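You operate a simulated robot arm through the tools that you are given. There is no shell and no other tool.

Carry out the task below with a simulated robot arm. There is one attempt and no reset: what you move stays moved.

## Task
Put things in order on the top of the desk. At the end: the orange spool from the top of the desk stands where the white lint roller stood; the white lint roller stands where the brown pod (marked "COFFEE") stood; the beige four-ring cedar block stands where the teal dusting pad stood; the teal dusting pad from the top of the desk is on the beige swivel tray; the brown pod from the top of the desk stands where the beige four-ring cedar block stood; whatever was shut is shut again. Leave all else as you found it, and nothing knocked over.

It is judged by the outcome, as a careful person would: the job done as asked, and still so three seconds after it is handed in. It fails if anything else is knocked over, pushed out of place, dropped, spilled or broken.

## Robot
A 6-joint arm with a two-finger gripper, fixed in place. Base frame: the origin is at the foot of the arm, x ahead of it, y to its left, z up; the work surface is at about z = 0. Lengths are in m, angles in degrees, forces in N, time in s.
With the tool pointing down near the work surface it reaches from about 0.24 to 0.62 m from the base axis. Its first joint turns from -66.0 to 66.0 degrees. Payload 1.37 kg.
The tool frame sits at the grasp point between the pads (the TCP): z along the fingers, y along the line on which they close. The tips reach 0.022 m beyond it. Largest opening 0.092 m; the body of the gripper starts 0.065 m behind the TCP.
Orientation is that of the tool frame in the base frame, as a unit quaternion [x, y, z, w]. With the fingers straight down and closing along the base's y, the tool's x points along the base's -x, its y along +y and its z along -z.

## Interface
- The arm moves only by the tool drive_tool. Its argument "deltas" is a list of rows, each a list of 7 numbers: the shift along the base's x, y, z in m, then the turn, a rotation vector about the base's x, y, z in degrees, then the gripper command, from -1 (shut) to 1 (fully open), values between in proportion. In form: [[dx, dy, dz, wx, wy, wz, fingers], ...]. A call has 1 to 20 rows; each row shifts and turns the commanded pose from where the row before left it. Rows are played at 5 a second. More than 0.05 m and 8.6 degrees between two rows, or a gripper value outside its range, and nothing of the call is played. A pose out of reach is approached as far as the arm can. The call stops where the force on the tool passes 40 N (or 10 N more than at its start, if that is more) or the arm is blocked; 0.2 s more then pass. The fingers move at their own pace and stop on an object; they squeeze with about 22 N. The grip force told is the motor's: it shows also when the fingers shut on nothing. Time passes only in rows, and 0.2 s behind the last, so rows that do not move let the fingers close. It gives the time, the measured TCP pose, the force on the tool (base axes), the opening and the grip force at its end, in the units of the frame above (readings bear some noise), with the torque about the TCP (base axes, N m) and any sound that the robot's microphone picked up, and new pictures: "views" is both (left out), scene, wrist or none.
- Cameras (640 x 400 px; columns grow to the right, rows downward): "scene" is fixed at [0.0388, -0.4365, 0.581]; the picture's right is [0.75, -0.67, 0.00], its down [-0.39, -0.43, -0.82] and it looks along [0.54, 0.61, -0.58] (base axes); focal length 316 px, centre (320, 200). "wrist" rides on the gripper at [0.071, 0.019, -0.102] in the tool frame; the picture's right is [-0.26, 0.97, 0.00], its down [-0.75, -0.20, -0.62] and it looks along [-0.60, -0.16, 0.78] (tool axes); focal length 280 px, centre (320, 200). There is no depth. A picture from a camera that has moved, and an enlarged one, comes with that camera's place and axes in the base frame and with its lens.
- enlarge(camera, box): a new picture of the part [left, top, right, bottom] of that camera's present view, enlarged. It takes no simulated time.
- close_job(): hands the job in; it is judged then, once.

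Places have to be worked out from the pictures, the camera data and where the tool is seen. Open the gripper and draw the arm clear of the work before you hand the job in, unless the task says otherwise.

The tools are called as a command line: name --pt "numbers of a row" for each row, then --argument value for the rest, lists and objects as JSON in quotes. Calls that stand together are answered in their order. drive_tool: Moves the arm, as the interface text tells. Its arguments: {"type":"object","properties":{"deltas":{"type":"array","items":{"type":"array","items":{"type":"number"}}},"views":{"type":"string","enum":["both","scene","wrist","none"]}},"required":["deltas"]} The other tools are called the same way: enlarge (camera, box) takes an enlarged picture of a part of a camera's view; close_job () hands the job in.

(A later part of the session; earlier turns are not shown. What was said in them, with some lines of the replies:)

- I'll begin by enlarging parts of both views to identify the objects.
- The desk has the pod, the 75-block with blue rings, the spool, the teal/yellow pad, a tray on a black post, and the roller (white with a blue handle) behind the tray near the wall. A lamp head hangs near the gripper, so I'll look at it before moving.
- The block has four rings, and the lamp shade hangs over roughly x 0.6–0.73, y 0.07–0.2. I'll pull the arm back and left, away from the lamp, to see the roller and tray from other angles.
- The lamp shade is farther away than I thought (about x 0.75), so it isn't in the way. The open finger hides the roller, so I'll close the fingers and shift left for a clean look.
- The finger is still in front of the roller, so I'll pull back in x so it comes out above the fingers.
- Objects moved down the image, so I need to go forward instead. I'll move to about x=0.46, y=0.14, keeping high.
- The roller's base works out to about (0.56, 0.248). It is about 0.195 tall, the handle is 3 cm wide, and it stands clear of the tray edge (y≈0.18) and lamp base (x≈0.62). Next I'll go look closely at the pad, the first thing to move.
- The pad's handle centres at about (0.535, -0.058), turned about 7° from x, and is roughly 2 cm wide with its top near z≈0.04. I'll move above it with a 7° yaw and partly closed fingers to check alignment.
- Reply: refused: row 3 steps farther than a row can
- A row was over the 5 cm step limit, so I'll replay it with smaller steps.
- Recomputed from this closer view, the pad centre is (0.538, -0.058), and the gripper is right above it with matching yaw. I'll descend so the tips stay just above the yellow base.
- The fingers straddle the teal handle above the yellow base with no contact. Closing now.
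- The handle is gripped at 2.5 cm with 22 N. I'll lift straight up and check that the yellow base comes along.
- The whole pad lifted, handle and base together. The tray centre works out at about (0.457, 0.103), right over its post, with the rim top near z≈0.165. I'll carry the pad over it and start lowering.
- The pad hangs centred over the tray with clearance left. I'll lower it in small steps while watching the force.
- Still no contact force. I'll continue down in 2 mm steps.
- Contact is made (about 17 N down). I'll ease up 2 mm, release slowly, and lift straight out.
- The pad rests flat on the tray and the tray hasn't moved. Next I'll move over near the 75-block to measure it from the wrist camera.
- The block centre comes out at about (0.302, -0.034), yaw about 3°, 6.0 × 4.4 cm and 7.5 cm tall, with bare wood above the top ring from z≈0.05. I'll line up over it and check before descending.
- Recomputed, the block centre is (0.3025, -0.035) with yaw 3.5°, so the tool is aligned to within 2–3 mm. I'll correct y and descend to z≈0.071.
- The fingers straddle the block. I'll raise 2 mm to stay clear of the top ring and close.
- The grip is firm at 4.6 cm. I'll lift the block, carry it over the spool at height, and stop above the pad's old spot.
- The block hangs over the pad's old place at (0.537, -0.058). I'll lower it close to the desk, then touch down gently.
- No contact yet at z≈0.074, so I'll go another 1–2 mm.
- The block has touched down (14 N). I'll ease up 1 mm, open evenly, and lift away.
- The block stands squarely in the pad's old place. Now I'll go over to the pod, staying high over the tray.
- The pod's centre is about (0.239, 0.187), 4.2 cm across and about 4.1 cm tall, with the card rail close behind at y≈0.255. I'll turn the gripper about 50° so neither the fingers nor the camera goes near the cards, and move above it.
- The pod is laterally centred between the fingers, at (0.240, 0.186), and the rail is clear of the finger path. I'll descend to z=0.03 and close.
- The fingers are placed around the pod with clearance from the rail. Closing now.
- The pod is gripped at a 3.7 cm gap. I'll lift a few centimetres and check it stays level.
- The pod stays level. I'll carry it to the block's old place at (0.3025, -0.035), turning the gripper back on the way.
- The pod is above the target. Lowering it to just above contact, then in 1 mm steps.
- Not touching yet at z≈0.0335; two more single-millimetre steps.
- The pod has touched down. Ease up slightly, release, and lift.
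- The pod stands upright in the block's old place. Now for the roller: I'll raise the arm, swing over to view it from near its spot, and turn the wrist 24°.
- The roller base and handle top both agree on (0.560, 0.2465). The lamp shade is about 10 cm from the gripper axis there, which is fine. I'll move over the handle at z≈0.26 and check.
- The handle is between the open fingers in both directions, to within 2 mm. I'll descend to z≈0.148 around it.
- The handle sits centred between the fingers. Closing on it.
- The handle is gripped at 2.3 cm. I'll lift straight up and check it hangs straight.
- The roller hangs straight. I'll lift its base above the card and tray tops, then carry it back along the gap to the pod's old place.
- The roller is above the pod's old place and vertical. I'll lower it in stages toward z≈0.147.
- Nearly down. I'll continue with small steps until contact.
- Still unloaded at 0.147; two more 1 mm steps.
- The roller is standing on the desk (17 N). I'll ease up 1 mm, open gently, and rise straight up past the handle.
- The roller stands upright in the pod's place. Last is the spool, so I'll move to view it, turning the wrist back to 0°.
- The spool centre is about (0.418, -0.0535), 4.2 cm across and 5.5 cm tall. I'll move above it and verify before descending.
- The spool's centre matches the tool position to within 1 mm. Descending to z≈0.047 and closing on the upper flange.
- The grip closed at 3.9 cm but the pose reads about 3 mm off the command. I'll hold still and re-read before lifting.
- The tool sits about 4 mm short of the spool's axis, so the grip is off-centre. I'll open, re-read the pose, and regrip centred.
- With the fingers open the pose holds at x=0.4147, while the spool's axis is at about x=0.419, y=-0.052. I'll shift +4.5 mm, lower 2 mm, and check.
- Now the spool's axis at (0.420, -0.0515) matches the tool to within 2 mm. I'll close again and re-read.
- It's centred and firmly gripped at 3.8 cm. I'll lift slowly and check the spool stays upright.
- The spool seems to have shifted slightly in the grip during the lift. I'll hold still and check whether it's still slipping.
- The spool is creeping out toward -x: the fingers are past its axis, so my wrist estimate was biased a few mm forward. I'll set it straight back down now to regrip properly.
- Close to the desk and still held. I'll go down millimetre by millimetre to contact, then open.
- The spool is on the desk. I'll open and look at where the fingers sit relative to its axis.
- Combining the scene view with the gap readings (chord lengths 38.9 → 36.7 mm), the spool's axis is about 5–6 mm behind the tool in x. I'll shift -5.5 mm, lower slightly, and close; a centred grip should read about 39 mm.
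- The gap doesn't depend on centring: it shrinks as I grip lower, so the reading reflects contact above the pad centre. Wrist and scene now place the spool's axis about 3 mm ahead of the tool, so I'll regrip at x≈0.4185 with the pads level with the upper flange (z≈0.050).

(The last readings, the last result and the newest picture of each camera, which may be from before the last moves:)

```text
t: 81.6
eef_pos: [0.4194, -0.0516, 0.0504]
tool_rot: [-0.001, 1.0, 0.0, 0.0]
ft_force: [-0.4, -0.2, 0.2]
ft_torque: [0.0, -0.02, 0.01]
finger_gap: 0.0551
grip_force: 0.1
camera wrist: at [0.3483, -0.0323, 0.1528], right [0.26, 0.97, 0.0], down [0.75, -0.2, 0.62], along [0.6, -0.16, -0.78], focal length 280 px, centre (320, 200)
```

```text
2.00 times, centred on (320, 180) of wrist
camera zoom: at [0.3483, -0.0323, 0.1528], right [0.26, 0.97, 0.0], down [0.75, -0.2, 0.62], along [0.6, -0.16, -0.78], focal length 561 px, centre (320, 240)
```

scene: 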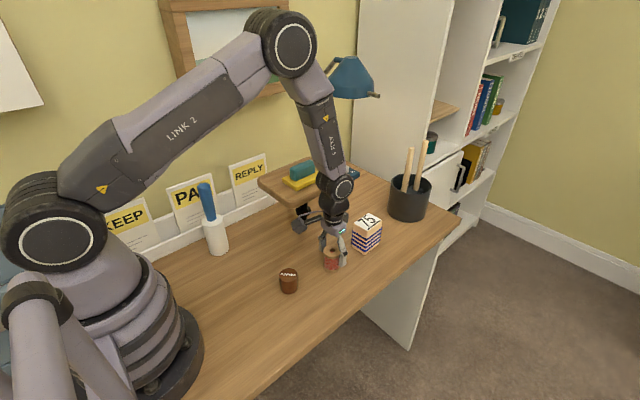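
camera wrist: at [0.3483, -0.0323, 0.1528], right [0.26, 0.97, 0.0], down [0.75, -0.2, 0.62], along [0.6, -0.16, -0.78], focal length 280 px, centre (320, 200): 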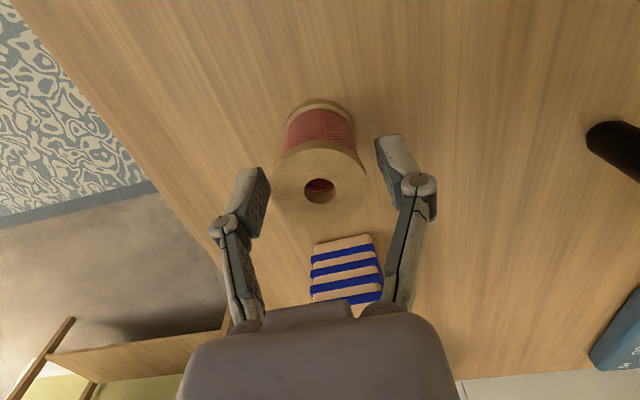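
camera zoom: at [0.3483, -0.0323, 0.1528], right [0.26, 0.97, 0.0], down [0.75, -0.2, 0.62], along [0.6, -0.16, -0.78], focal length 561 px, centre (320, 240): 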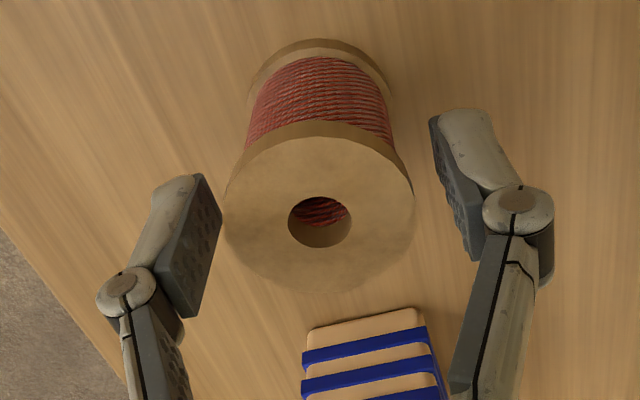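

Both views now agree: the fingers' midpoint and the spool's axis coincide in the wrist and scene pictures. Closing.

drive_tool --pt "0 0 0 0 0 0 0" --pt "0 0 0 0 0 0 -0.3" --pt "0 0 0 0 0 0 -1" --pt "0 0 0 0 0 0 -1" --pt "0 0 0 0 0 0 -1" --pt "0 0 0 0 0 0 -1"

enlarge --camera "scene" --box '[305, 220, 365, 280]'

enlarge --camera "wrist" --box '[220, 80, 420, 280]'

```text
t: 83.0
eef_pos: [0.4195, -0.052, 0.0499]
tool_rot: [0.0, 1.0, -0.001, 0.0]
ft_force: [0.2, 0.3, 3.7]
ft_torque: [-0.05, 0.08, 0.06]
finger_gap: 0.0361
grip_force: 22.0
camera wrist: at [0.3483, -0.0323, 0.1529], right [0.26, 0.97, 0.0], down [0.75, -0.2, 0.63], along [0.6, -0.16, -0.78], focal length 280 px, centre (320, 200)
```

scene: 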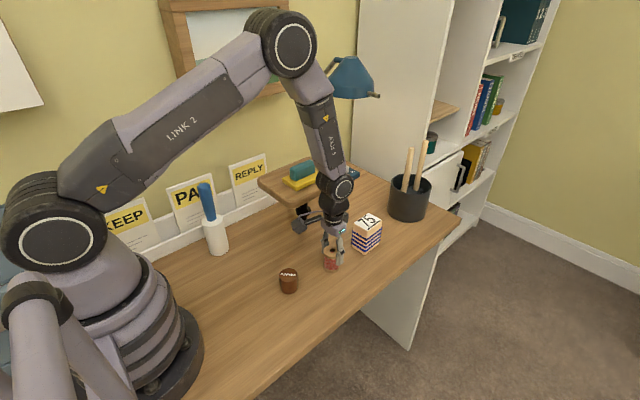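
wrist: 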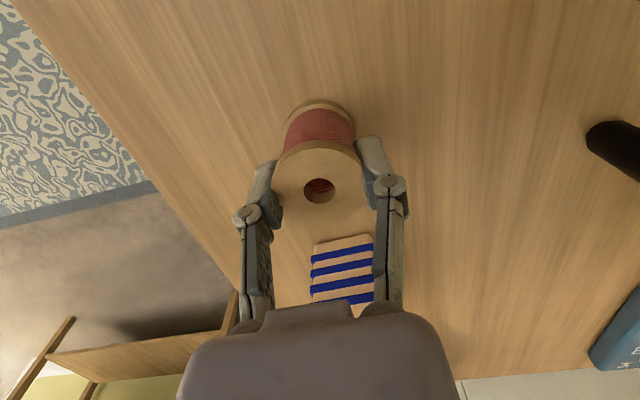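

```text
6.67 times, centred on (335, 250) of scene
camera zoom: at [0.0387, -0.4365, 0.581], right [0.75, -0.67, 0.0], down [-0.39, -0.43, -0.82], along [0.54, 0.61, -0.58], focal length 2104 px, centre (220, -133)
```

zoom: 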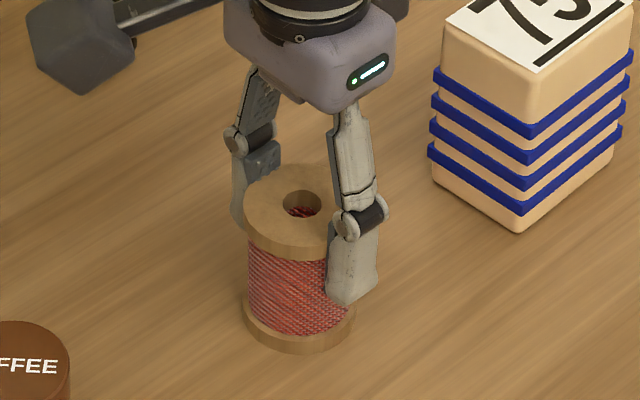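

```text
2.00 times, centred on (320, 180) of wrist
camera zoom: at [0.3483, -0.0323, 0.1529], right [0.26, 0.97, 0.0], down [0.75, -0.2, 0.63], along [0.6, -0.16, -0.78], focal length 561 px, centre (320, 240)
```

zoom: 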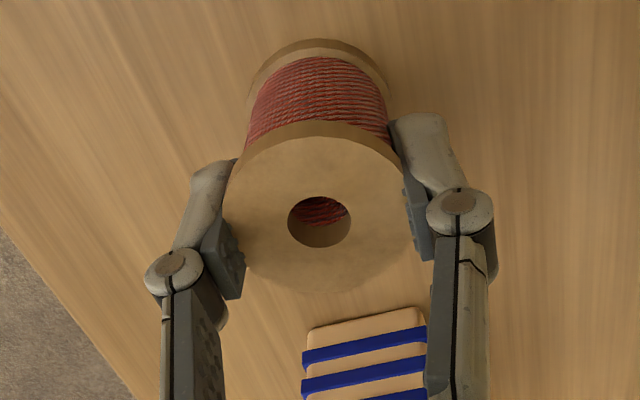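

The grip is steady with both pads across the upper flange. The small gap changes look like the spool settling and turning between the pads. I'll lift a little and check again.

drive_tool --pt "0 0 0.005 0 0 0 -1" --pt "0 0 0.015 0 0 0 -1" --pt "0 0 0.02 0 0 0 -1" --pt "0 0 0 0 0 0 -1" --pt "0 0 0 0 0 0 -1"

enlarge --camera "scene" --box '[305, 205, 365, 265]'

enlarge --camera "wrist" --box '[220, 80, 420, 280]'

```text
t: 84.2
eef_pos: [0.4216, -0.0519, 0.0903]
tool_rot: [0.0, 1.0, -0.001, 0.001]
ft_force: [1.2, 0.5, -0.8]
ft_torque: [0.02, -0.04, 0.0]
finger_gap: 0.0362
grip_force: 22.0
camera wrist: at [0.35, -0.0324, 0.1929], right [0.26, 0.97, 0.0], down [0.75, -0.2, 0.63], along [0.6, -0.16, -0.78], focal length 280 px, centre (320, 200)
```

scene: 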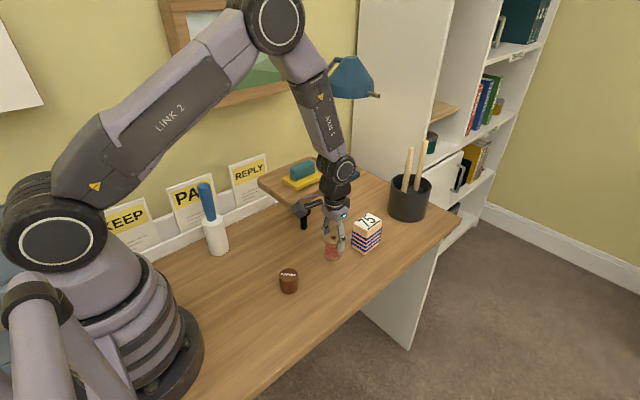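
wrist: 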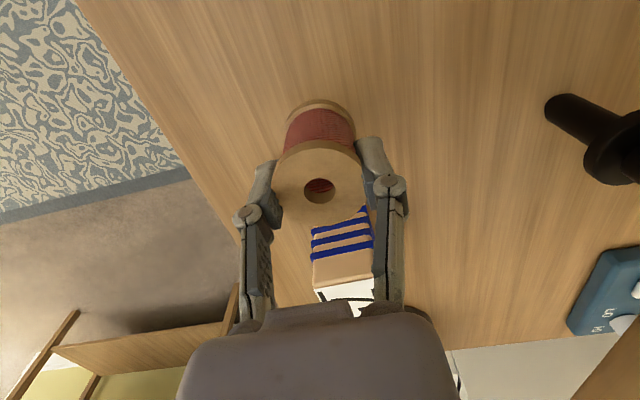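

```text
6.67 times, centred on (335, 235) of scene
camera zoom: at [0.0388, -0.4365, 0.581], right [0.75, -0.67, 0.0], down [-0.39, -0.43, -0.82], along [0.54, 0.61, -0.58], focal length 2104 px, centre (220, -33)
```

zoom: 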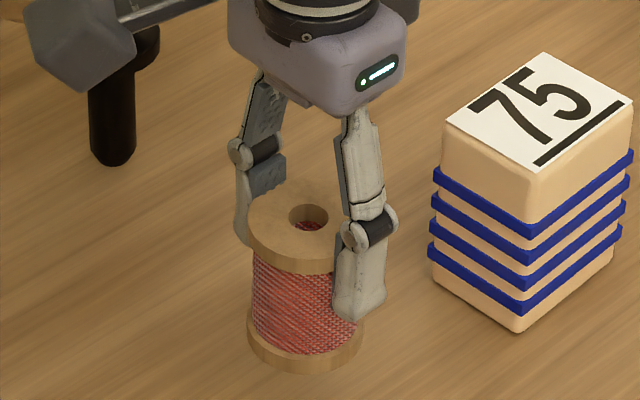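

```text
2.00 times, centred on (320, 180) of wrist
camera zoom: at [0.35, -0.0324, 0.1929], right [0.26, 0.97, 0.0], down [0.75, -0.2, 0.63], along [0.6, -0.16, -0.78], focal length 561 px, centre (320, 240)
```

zoom: 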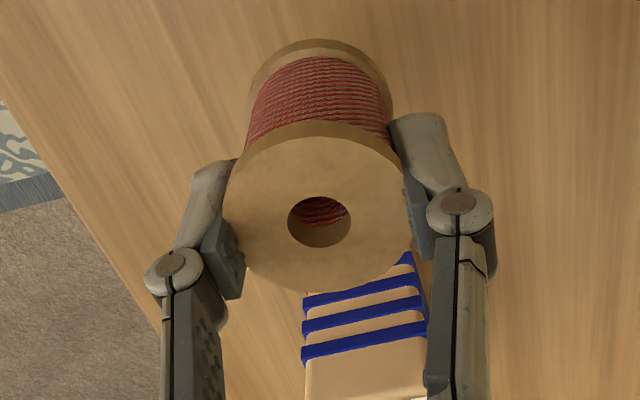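

The spool is held rigidly, with an identical view before and after the lift and a stable gap. I'll lift well above the pad on the tray, carry it over to the roller's old place while turning the wrist 25°, and stop above it.

drive_tool --pt "0 0 0.03 0 0 0 -1" --pt "0 0 0.04 0 0 0 -1" --pt "0 0 0.04 0 0 0 -1" --pt "0 0 0.04 0 0 0 -1" --pt "0 0 0.04 0 0 0 -1" --pt "0 0 0.025 0 0 0 -1" --pt "0.0174 0.0373 0 0 0 3.1 -1" --pt "0.0174 0.0373 0 0 0 3.1 -1" --pt "0.0174 0.0373 0 0 0 3.1 -1" --pt "0.0174 0.0373 0 0 0 3.1 -1" --pt "0.0174 0.0373 0 0 0 3.1 -1" --pt "0.0174 0.0373 0 0 0 3.1 -1" --pt "0.0174 0.0373 0 0 0 3.1 -1" --pt "0.0172 0.0374 0 0 0 3.1 -1" --pt "0 0 -0.04 0 0 0 -1" --pt "0 0 0 0 0 0 -1"

enlarge --camera "scene" --box '[230, 60, 400, 200]'

```text
t: 87.6
eef_pos: [0.5613, 0.2474, 0.2643]
tool_rot: [-0.215, 0.977, 0.0, 0.0]
ft_force: [-0.2, 0.1, -0.2]
ft_torque: [0.01, 0.01, 0.01]
finger_gap: 0.0362
grip_force: 21.9
camera wrist: at [0.4879, 0.2358, 0.3669], right [-0.17, 0.99, 0.0], down [0.77, 0.13, 0.62], along [0.62, 0.1, -0.78], focal length 280 px, centre (320, 200)
```

scene: 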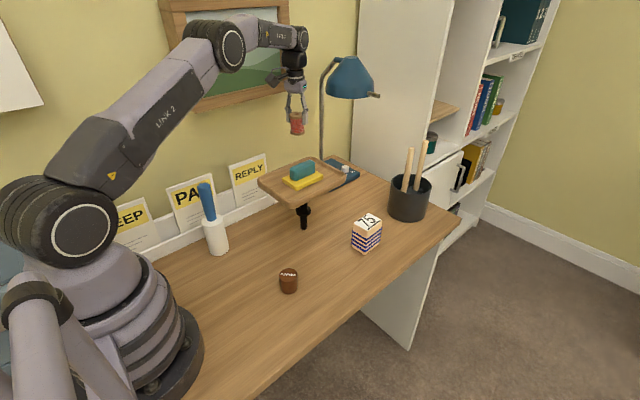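
wrist: 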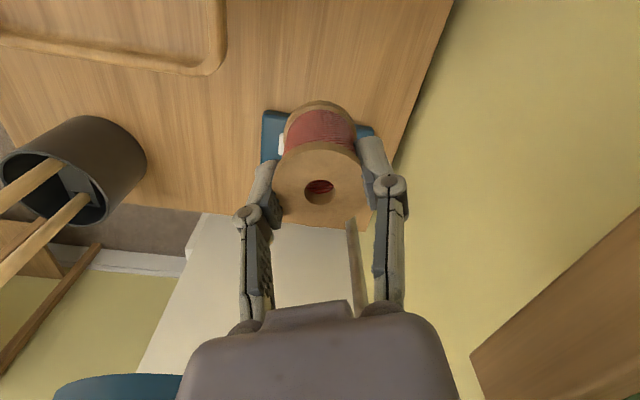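

```text
2.86 times, centred on (315, 130) of scene
camera zoom: at [0.0388, -0.4365, 0.581], right [0.75, -0.67, 0.0], down [-0.39, -0.43, -0.82], along [0.54, 0.61, -0.58], focal length 902 px, centre (334, 400)
```

zoom: 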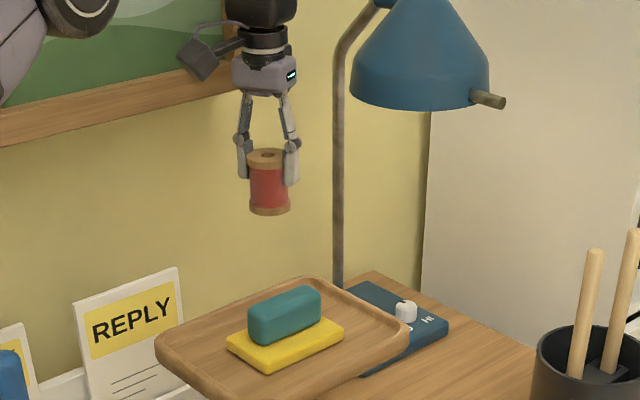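

The spool is above the roller's old place, 2 mm off in x. I'll correct and lower partway past the tray level, watching for contact.

drive_tool --pt "-0.002 -0.001 -0.03 0 0 0 -1" --pt "0 0 -0.03 0 0 0 -1" --pt "0 0 -0.03 0 0 0 -1" --pt "0 0 -0.03 0 0 0 -1" --pt "0 0 0 0 0 0 -1"

enlarge --camera "scene" --box '[230, 90, 400, 230]'

```text
t: 88.8
eef_pos: [0.5596, 0.2449, 0.1454]
tool_rot: [-0.214, 0.977, 0.001, 0.0]
ft_force: [0.7, -0.2, -0.4]
ft_torque: [-0.01, 0.0, 0.03]
finger_gap: 0.0362
grip_force: 22.0
camera wrist: at [0.4858, 0.2333, 0.2487], right [-0.17, 0.99, 0.0], down [0.77, 0.13, 0.63], along [0.62, 0.1, -0.78], focal length 280 px, centre (320, 200)
```

scene: 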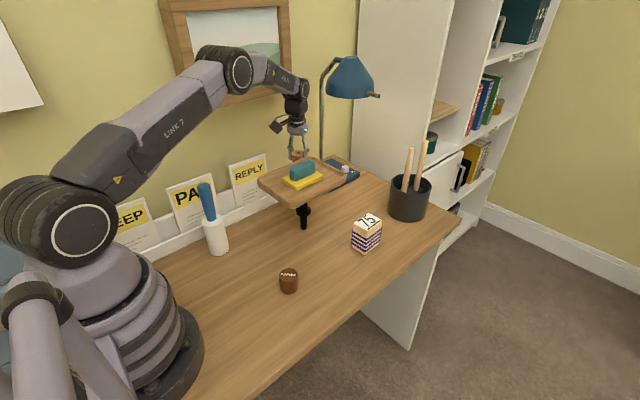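
wrist: 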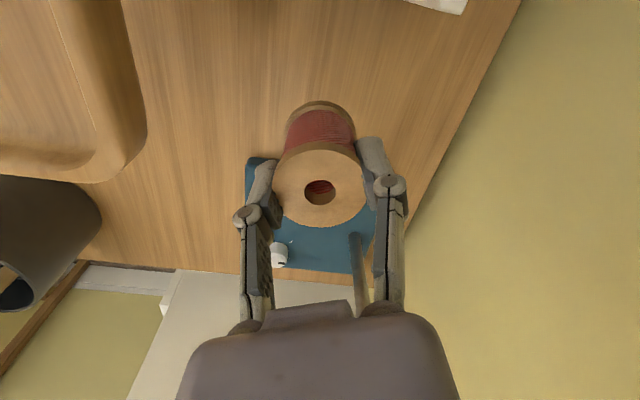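

```text
2.86 times, centred on (315, 160) of scene
camera zoom: at [0.0388, -0.4365, 0.581], right [0.75, -0.67, 0.0], down [-0.39, -0.43, -0.82], along [0.54, 0.61, -0.58], focal length 902 px, centre (334, 314)
```

zoom: 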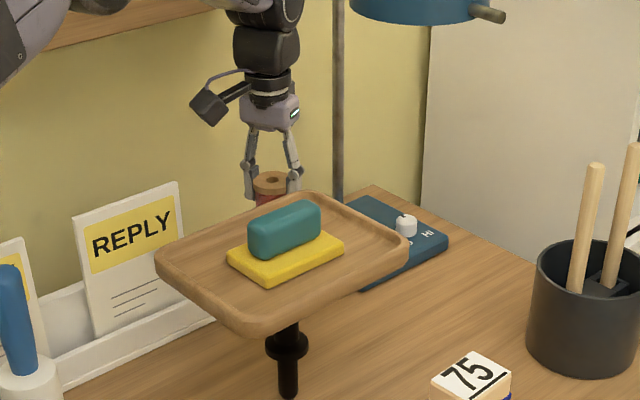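

All clear. The spool is behind the tray with space on both sides, so I'll continue down to about 5 mm above the desk.

drive_tool --pt "0 0.0005 -0.025 0 0 0 -1" --pt "0 0 -0.025 0 0 0 -1" --pt "0 0 -0.02 0 0 0 -1" --pt "0 0 -0.015 0 0 0 -1" --pt "0 0 -0.005 0 0 0 -1" --pt "0 0 0 0 0 0 -1"

enlarge --camera "scene" --box '[230, 90, 400, 230]'

```text
t: 90.2
eef_pos: [0.557, 0.2461, 0.0538]
tool_rot: [-0.215, 0.977, 0.0, 0.0]
ft_force: [0.0, -0.8, -0.4]
ft_torque: [-0.02, 0.0, -0.01]
finger_gap: 0.0361
grip_force: 22.1
camera wrist: at [0.4842, 0.2348, 0.1568], right [-0.17, 0.99, 0.0], down [0.77, 0.13, 0.62], along [0.62, 0.1, -0.78], focal length 280 px, centre (320, 200)
```

scene: 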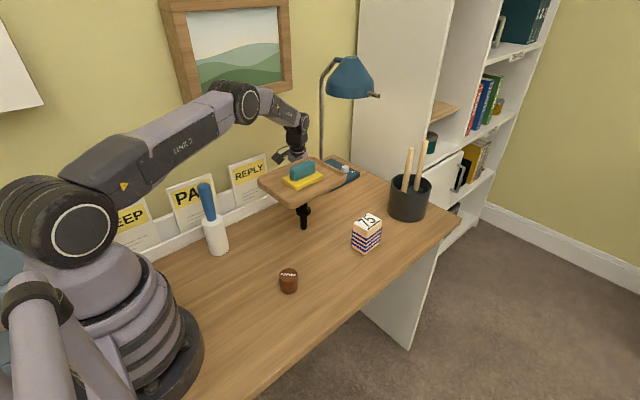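
wrist: 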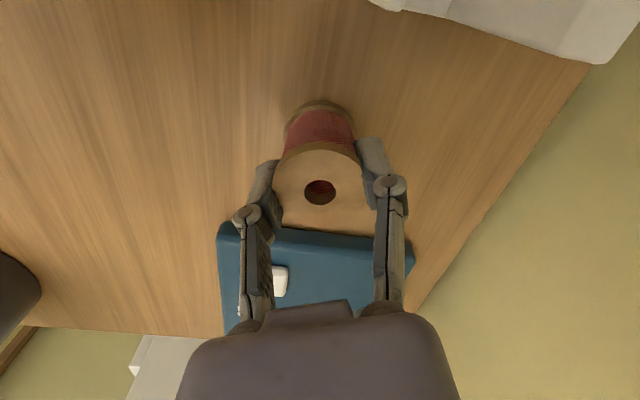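

```text
2.86 times, centred on (315, 160) of scene
camera zoom: at [0.0388, -0.4365, 0.581], right [0.75, -0.67, 0.0], down [-0.39, -0.43, -0.82], along [0.54, 0.61, -0.58], focal length 902 px, centre (334, 314)
```

zoom: 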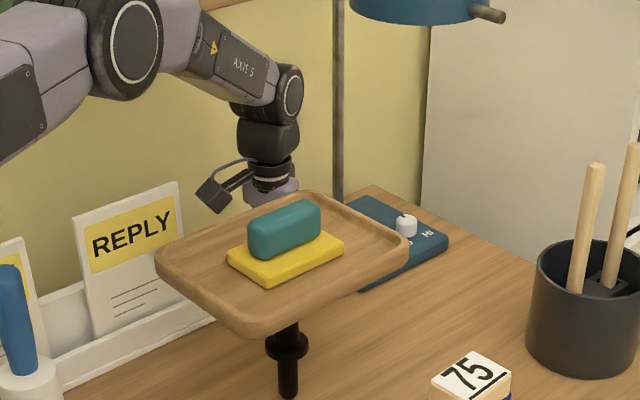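

Nearly down, and x reads 2 mm short, so I'll nudge it and step down to contact.

drive_tool --pt "0.002 0 -0.002 0 0 0 -1" --pt "0 0 0 0 0 0 -1" --views "none"

drive_tool --pt "0 0 -0.001 0 0 0 -1" --pt "0 0 0 0 0 0 -1" --views "none"

drive_tool --pt "0 0 -0.001 0 0 0 -1" --pt "0 0 0 0 0 0 -1" --views "none"

```text
t: 90.8
eef_pos: [0.5601, 0.2463, 0.0536]
tool_rot: [-0.215, 0.977, 0.0, 0.0]
ft_force: [-0.3, 0.1, -1.3]
ft_torque: [0.03, -0.02, 0.01]
finger_gap: 0.0361
grip_force: 21.6
```

```text
t: 91.4
eef_pos: [0.5605, 0.2455, 0.0515]
tool_rot: [-0.214, 0.977, 0.0, -0.001]
ft_force: [-0.4, 0.1, -0.1]
ft_torque: [0.04, -0.01, 0.0]
finger_gap: 0.0359
grip_force: 21.8
```

```text
t: 92.0
eef_pos: [0.5596, 0.2448, 0.0495]
tool_rot: [-0.215, 0.977, 0.0, -0.001]
ft_force: [-2.3, 0.3, 6.2]
ft_torque: [-0.03, 0.19, -0.05]
finger_gap: 0.0363
grip_force: 22.0
```

The spool has touched down at 6 N. I'll open slowly and modestly, then rise straight up.

drive_tool --pt "0 0 0 0 0 0 -0.4" --pt "0 0 0 0 0 0 -0.1" --pt "0 0 0 0 0 0 0.15" --pt "0 0 0 0 0 0 0.2" --pt "0 0 0 0 0 0 0.2" --pt "0 0 0.01 0 0 0 0.2" --pt "0 0 0.025 0 0 0 0.2" --pt "0 0 0.03 0 0 0 0.2" --pt "0 0 0.03 0 0 0 0.2" --pt "0 0 0.04 0 0 0 0.2" --pt "0 0 0.04 0 0 0 0.2" --pt "0 0 0.04 0 0 0 0.2" --pt "0 0 0 0 0 0 0.2"

enlarge --camera "wrist" --box '[200, 0, 440, 150]'

```text
t: 94.8
eef_pos: [0.5573, 0.2461, 0.2687]
tool_rot: [-0.215, 0.977, 0.0, 0.0]
ft_force: [0.9, -0.2, -0.6]
ft_torque: [0.01, -0.03, -0.03]
finger_gap: 0.0553
grip_force: 0.1
camera wrist: at [0.484, 0.2346, 0.3703], right [-0.17, 0.99, 0.0], down [0.77, 0.13, 0.62], along [0.62, 0.1, -0.78], focal length 280 px, centre (320, 200)
```

scene: 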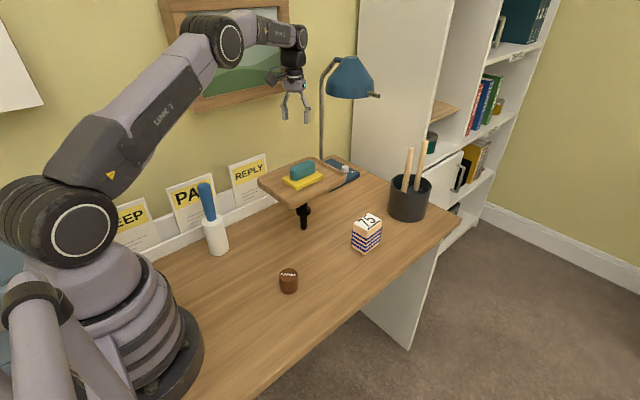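
wrist: 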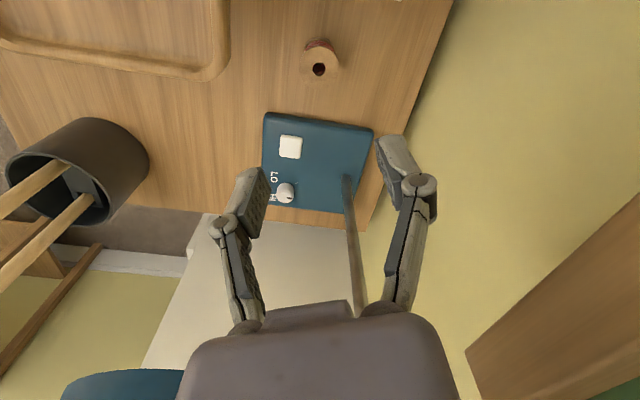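

```text
2.67 times, centred on (320, 75) of wrist
camera zoom: at [0.484, 0.2346, 0.3703], right [-0.17, 0.99, 0.0], down [0.77, 0.13, 0.62], along [0.62, 0.1, -0.78], focal length 748 px, centre (320, 533)
```

zoom: 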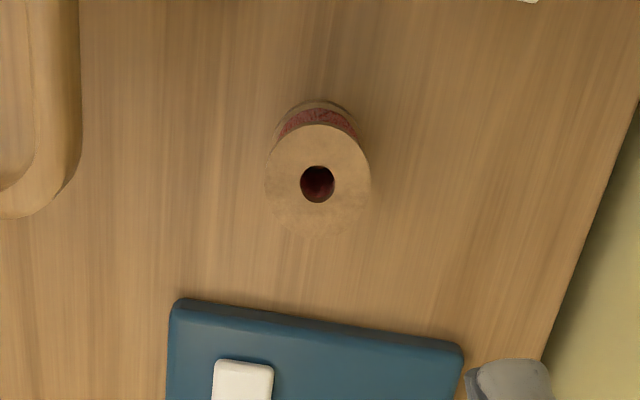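

The spool stands upright at (0.559, 0.247), right where the roller was. I'll draw the arm back to a clear high pose with the gripper open and check the whole scene.

drive_tool --pt "0 0 0.03 0 0 0 0.5" --pt "-0.02 -0.02 0.03 0 0 -3 0.8" --pt "-0.03 -0.03 0.02 0 0 -4 1" --pt "-0.03 -0.035 0 0 0 -4 1" --pt "-0.03 -0.035 0 0 0 -4 1" --pt "-0.03 -0.035 0 0 0 -4 1" --pt "-0.03 -0.035 0 0 0 -4 1" --pt "-0.03 -0.035 0 0 0 -2 1" --pt "-0.02 -0.02 0 0 0 0 1" --pt "0 0 0 0 0 0 1"

enlarge --camera "scene" --box '[160, 130, 460, 310]'

enlarge --camera "wrist" --box '[160, 0, 560, 250]'

```text
t: 97.0
eef_pos: [0.3385, -0.0018, 0.3453]
tool_rot: [0.001, 1.0, 0.0, 0.0]
ft_force: [0.3, -0.8, 0.5]
ft_torque: [-0.01, 0.0, 0.0]
finger_gap: 0.092
grip_force: 0.1
camera wrist: at [0.2668, 0.0202, 0.4473], right [0.27, 0.96, 0.0], down [0.75, -0.21, 0.63], along [0.6, -0.17, -0.78], focal length 280 px, centre (320, 200)
```

scene: 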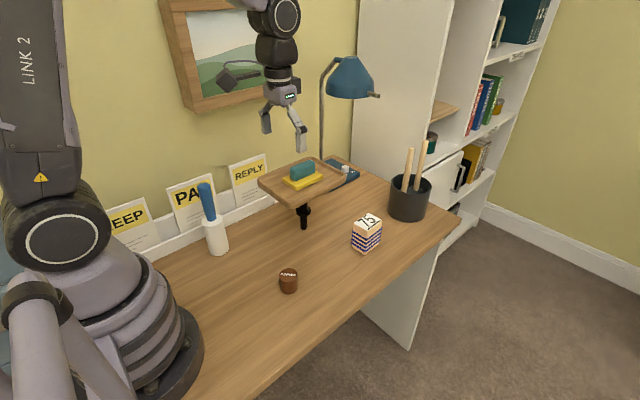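
wrist: 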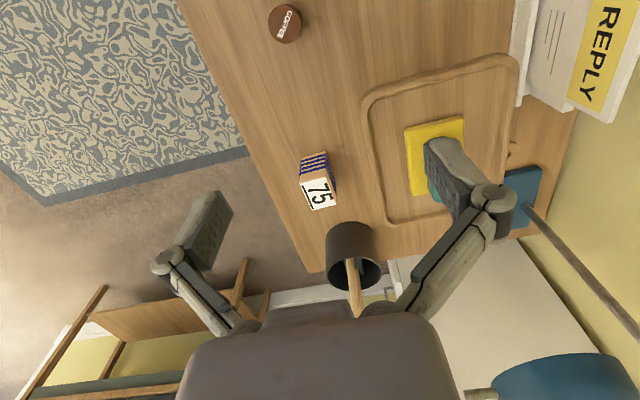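

```text
2.13 times, centred on (310, 220) of scene
camera zoom: at [0.0387, -0.4365, 0.581], right [0.75, -0.67, 0.0], down [-0.39, -0.43, -0.82], along [0.54, 0.61, -0.58], focal length 673 px, centre (341, 157)
```

zoom: 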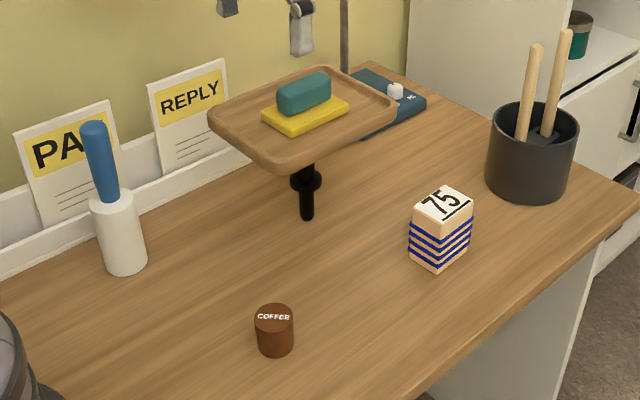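

```text
1.60 times, centred on (360, 125) of wrist
camera zoom: at [0.2668, 0.0202, 0.4473], right [0.27, 0.96, 0.0], down [0.75, -0.21, 0.63], along [0.6, -0.17, -0.78], focal length 449 px, centre (256, 320)
```

zoom: 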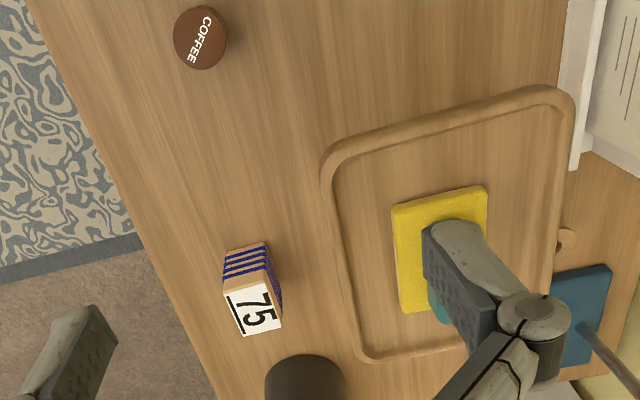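

Everything checks out:
- The pad is on the tray, and the tray hasn't moved.
- The block is where the pad was.
- The pod is where the block was, measured at (0.301, -0.036).
- The roller is upright where the pod was, measured at (0.242, 0.187).
- The spool is upright where the roller was.

Nothing shut was opened, nothing else moved, and the gripper is open and clear, so I'm handing in.

close_job

```text
The job is handed in.
```

I've handed the job in. In the last camera views, each item was in its new place and standing as it should:

- **Teal dusting pad:** lies flat on the swivel tray, near the middle. The tray did not turn or shift.
- **Four-ring cedar block:** stands where the pad was.
- **Brown pod:** stands where the block was, within a few millimetres.
- **White lint roller:** stands upright where the pod was.
- **Orange spool:** stands upright where the lint roller was.

The spool took three attempts to grip. I was unsure of the second hold, so I set it back down on the desk and took a fresh grip before carrying it. It was not dropped or knocked over.

I opened nothing, so nothing needed shutting again, and I saw nothing else moved. The arm is clear of the desk items, with the gripper open.
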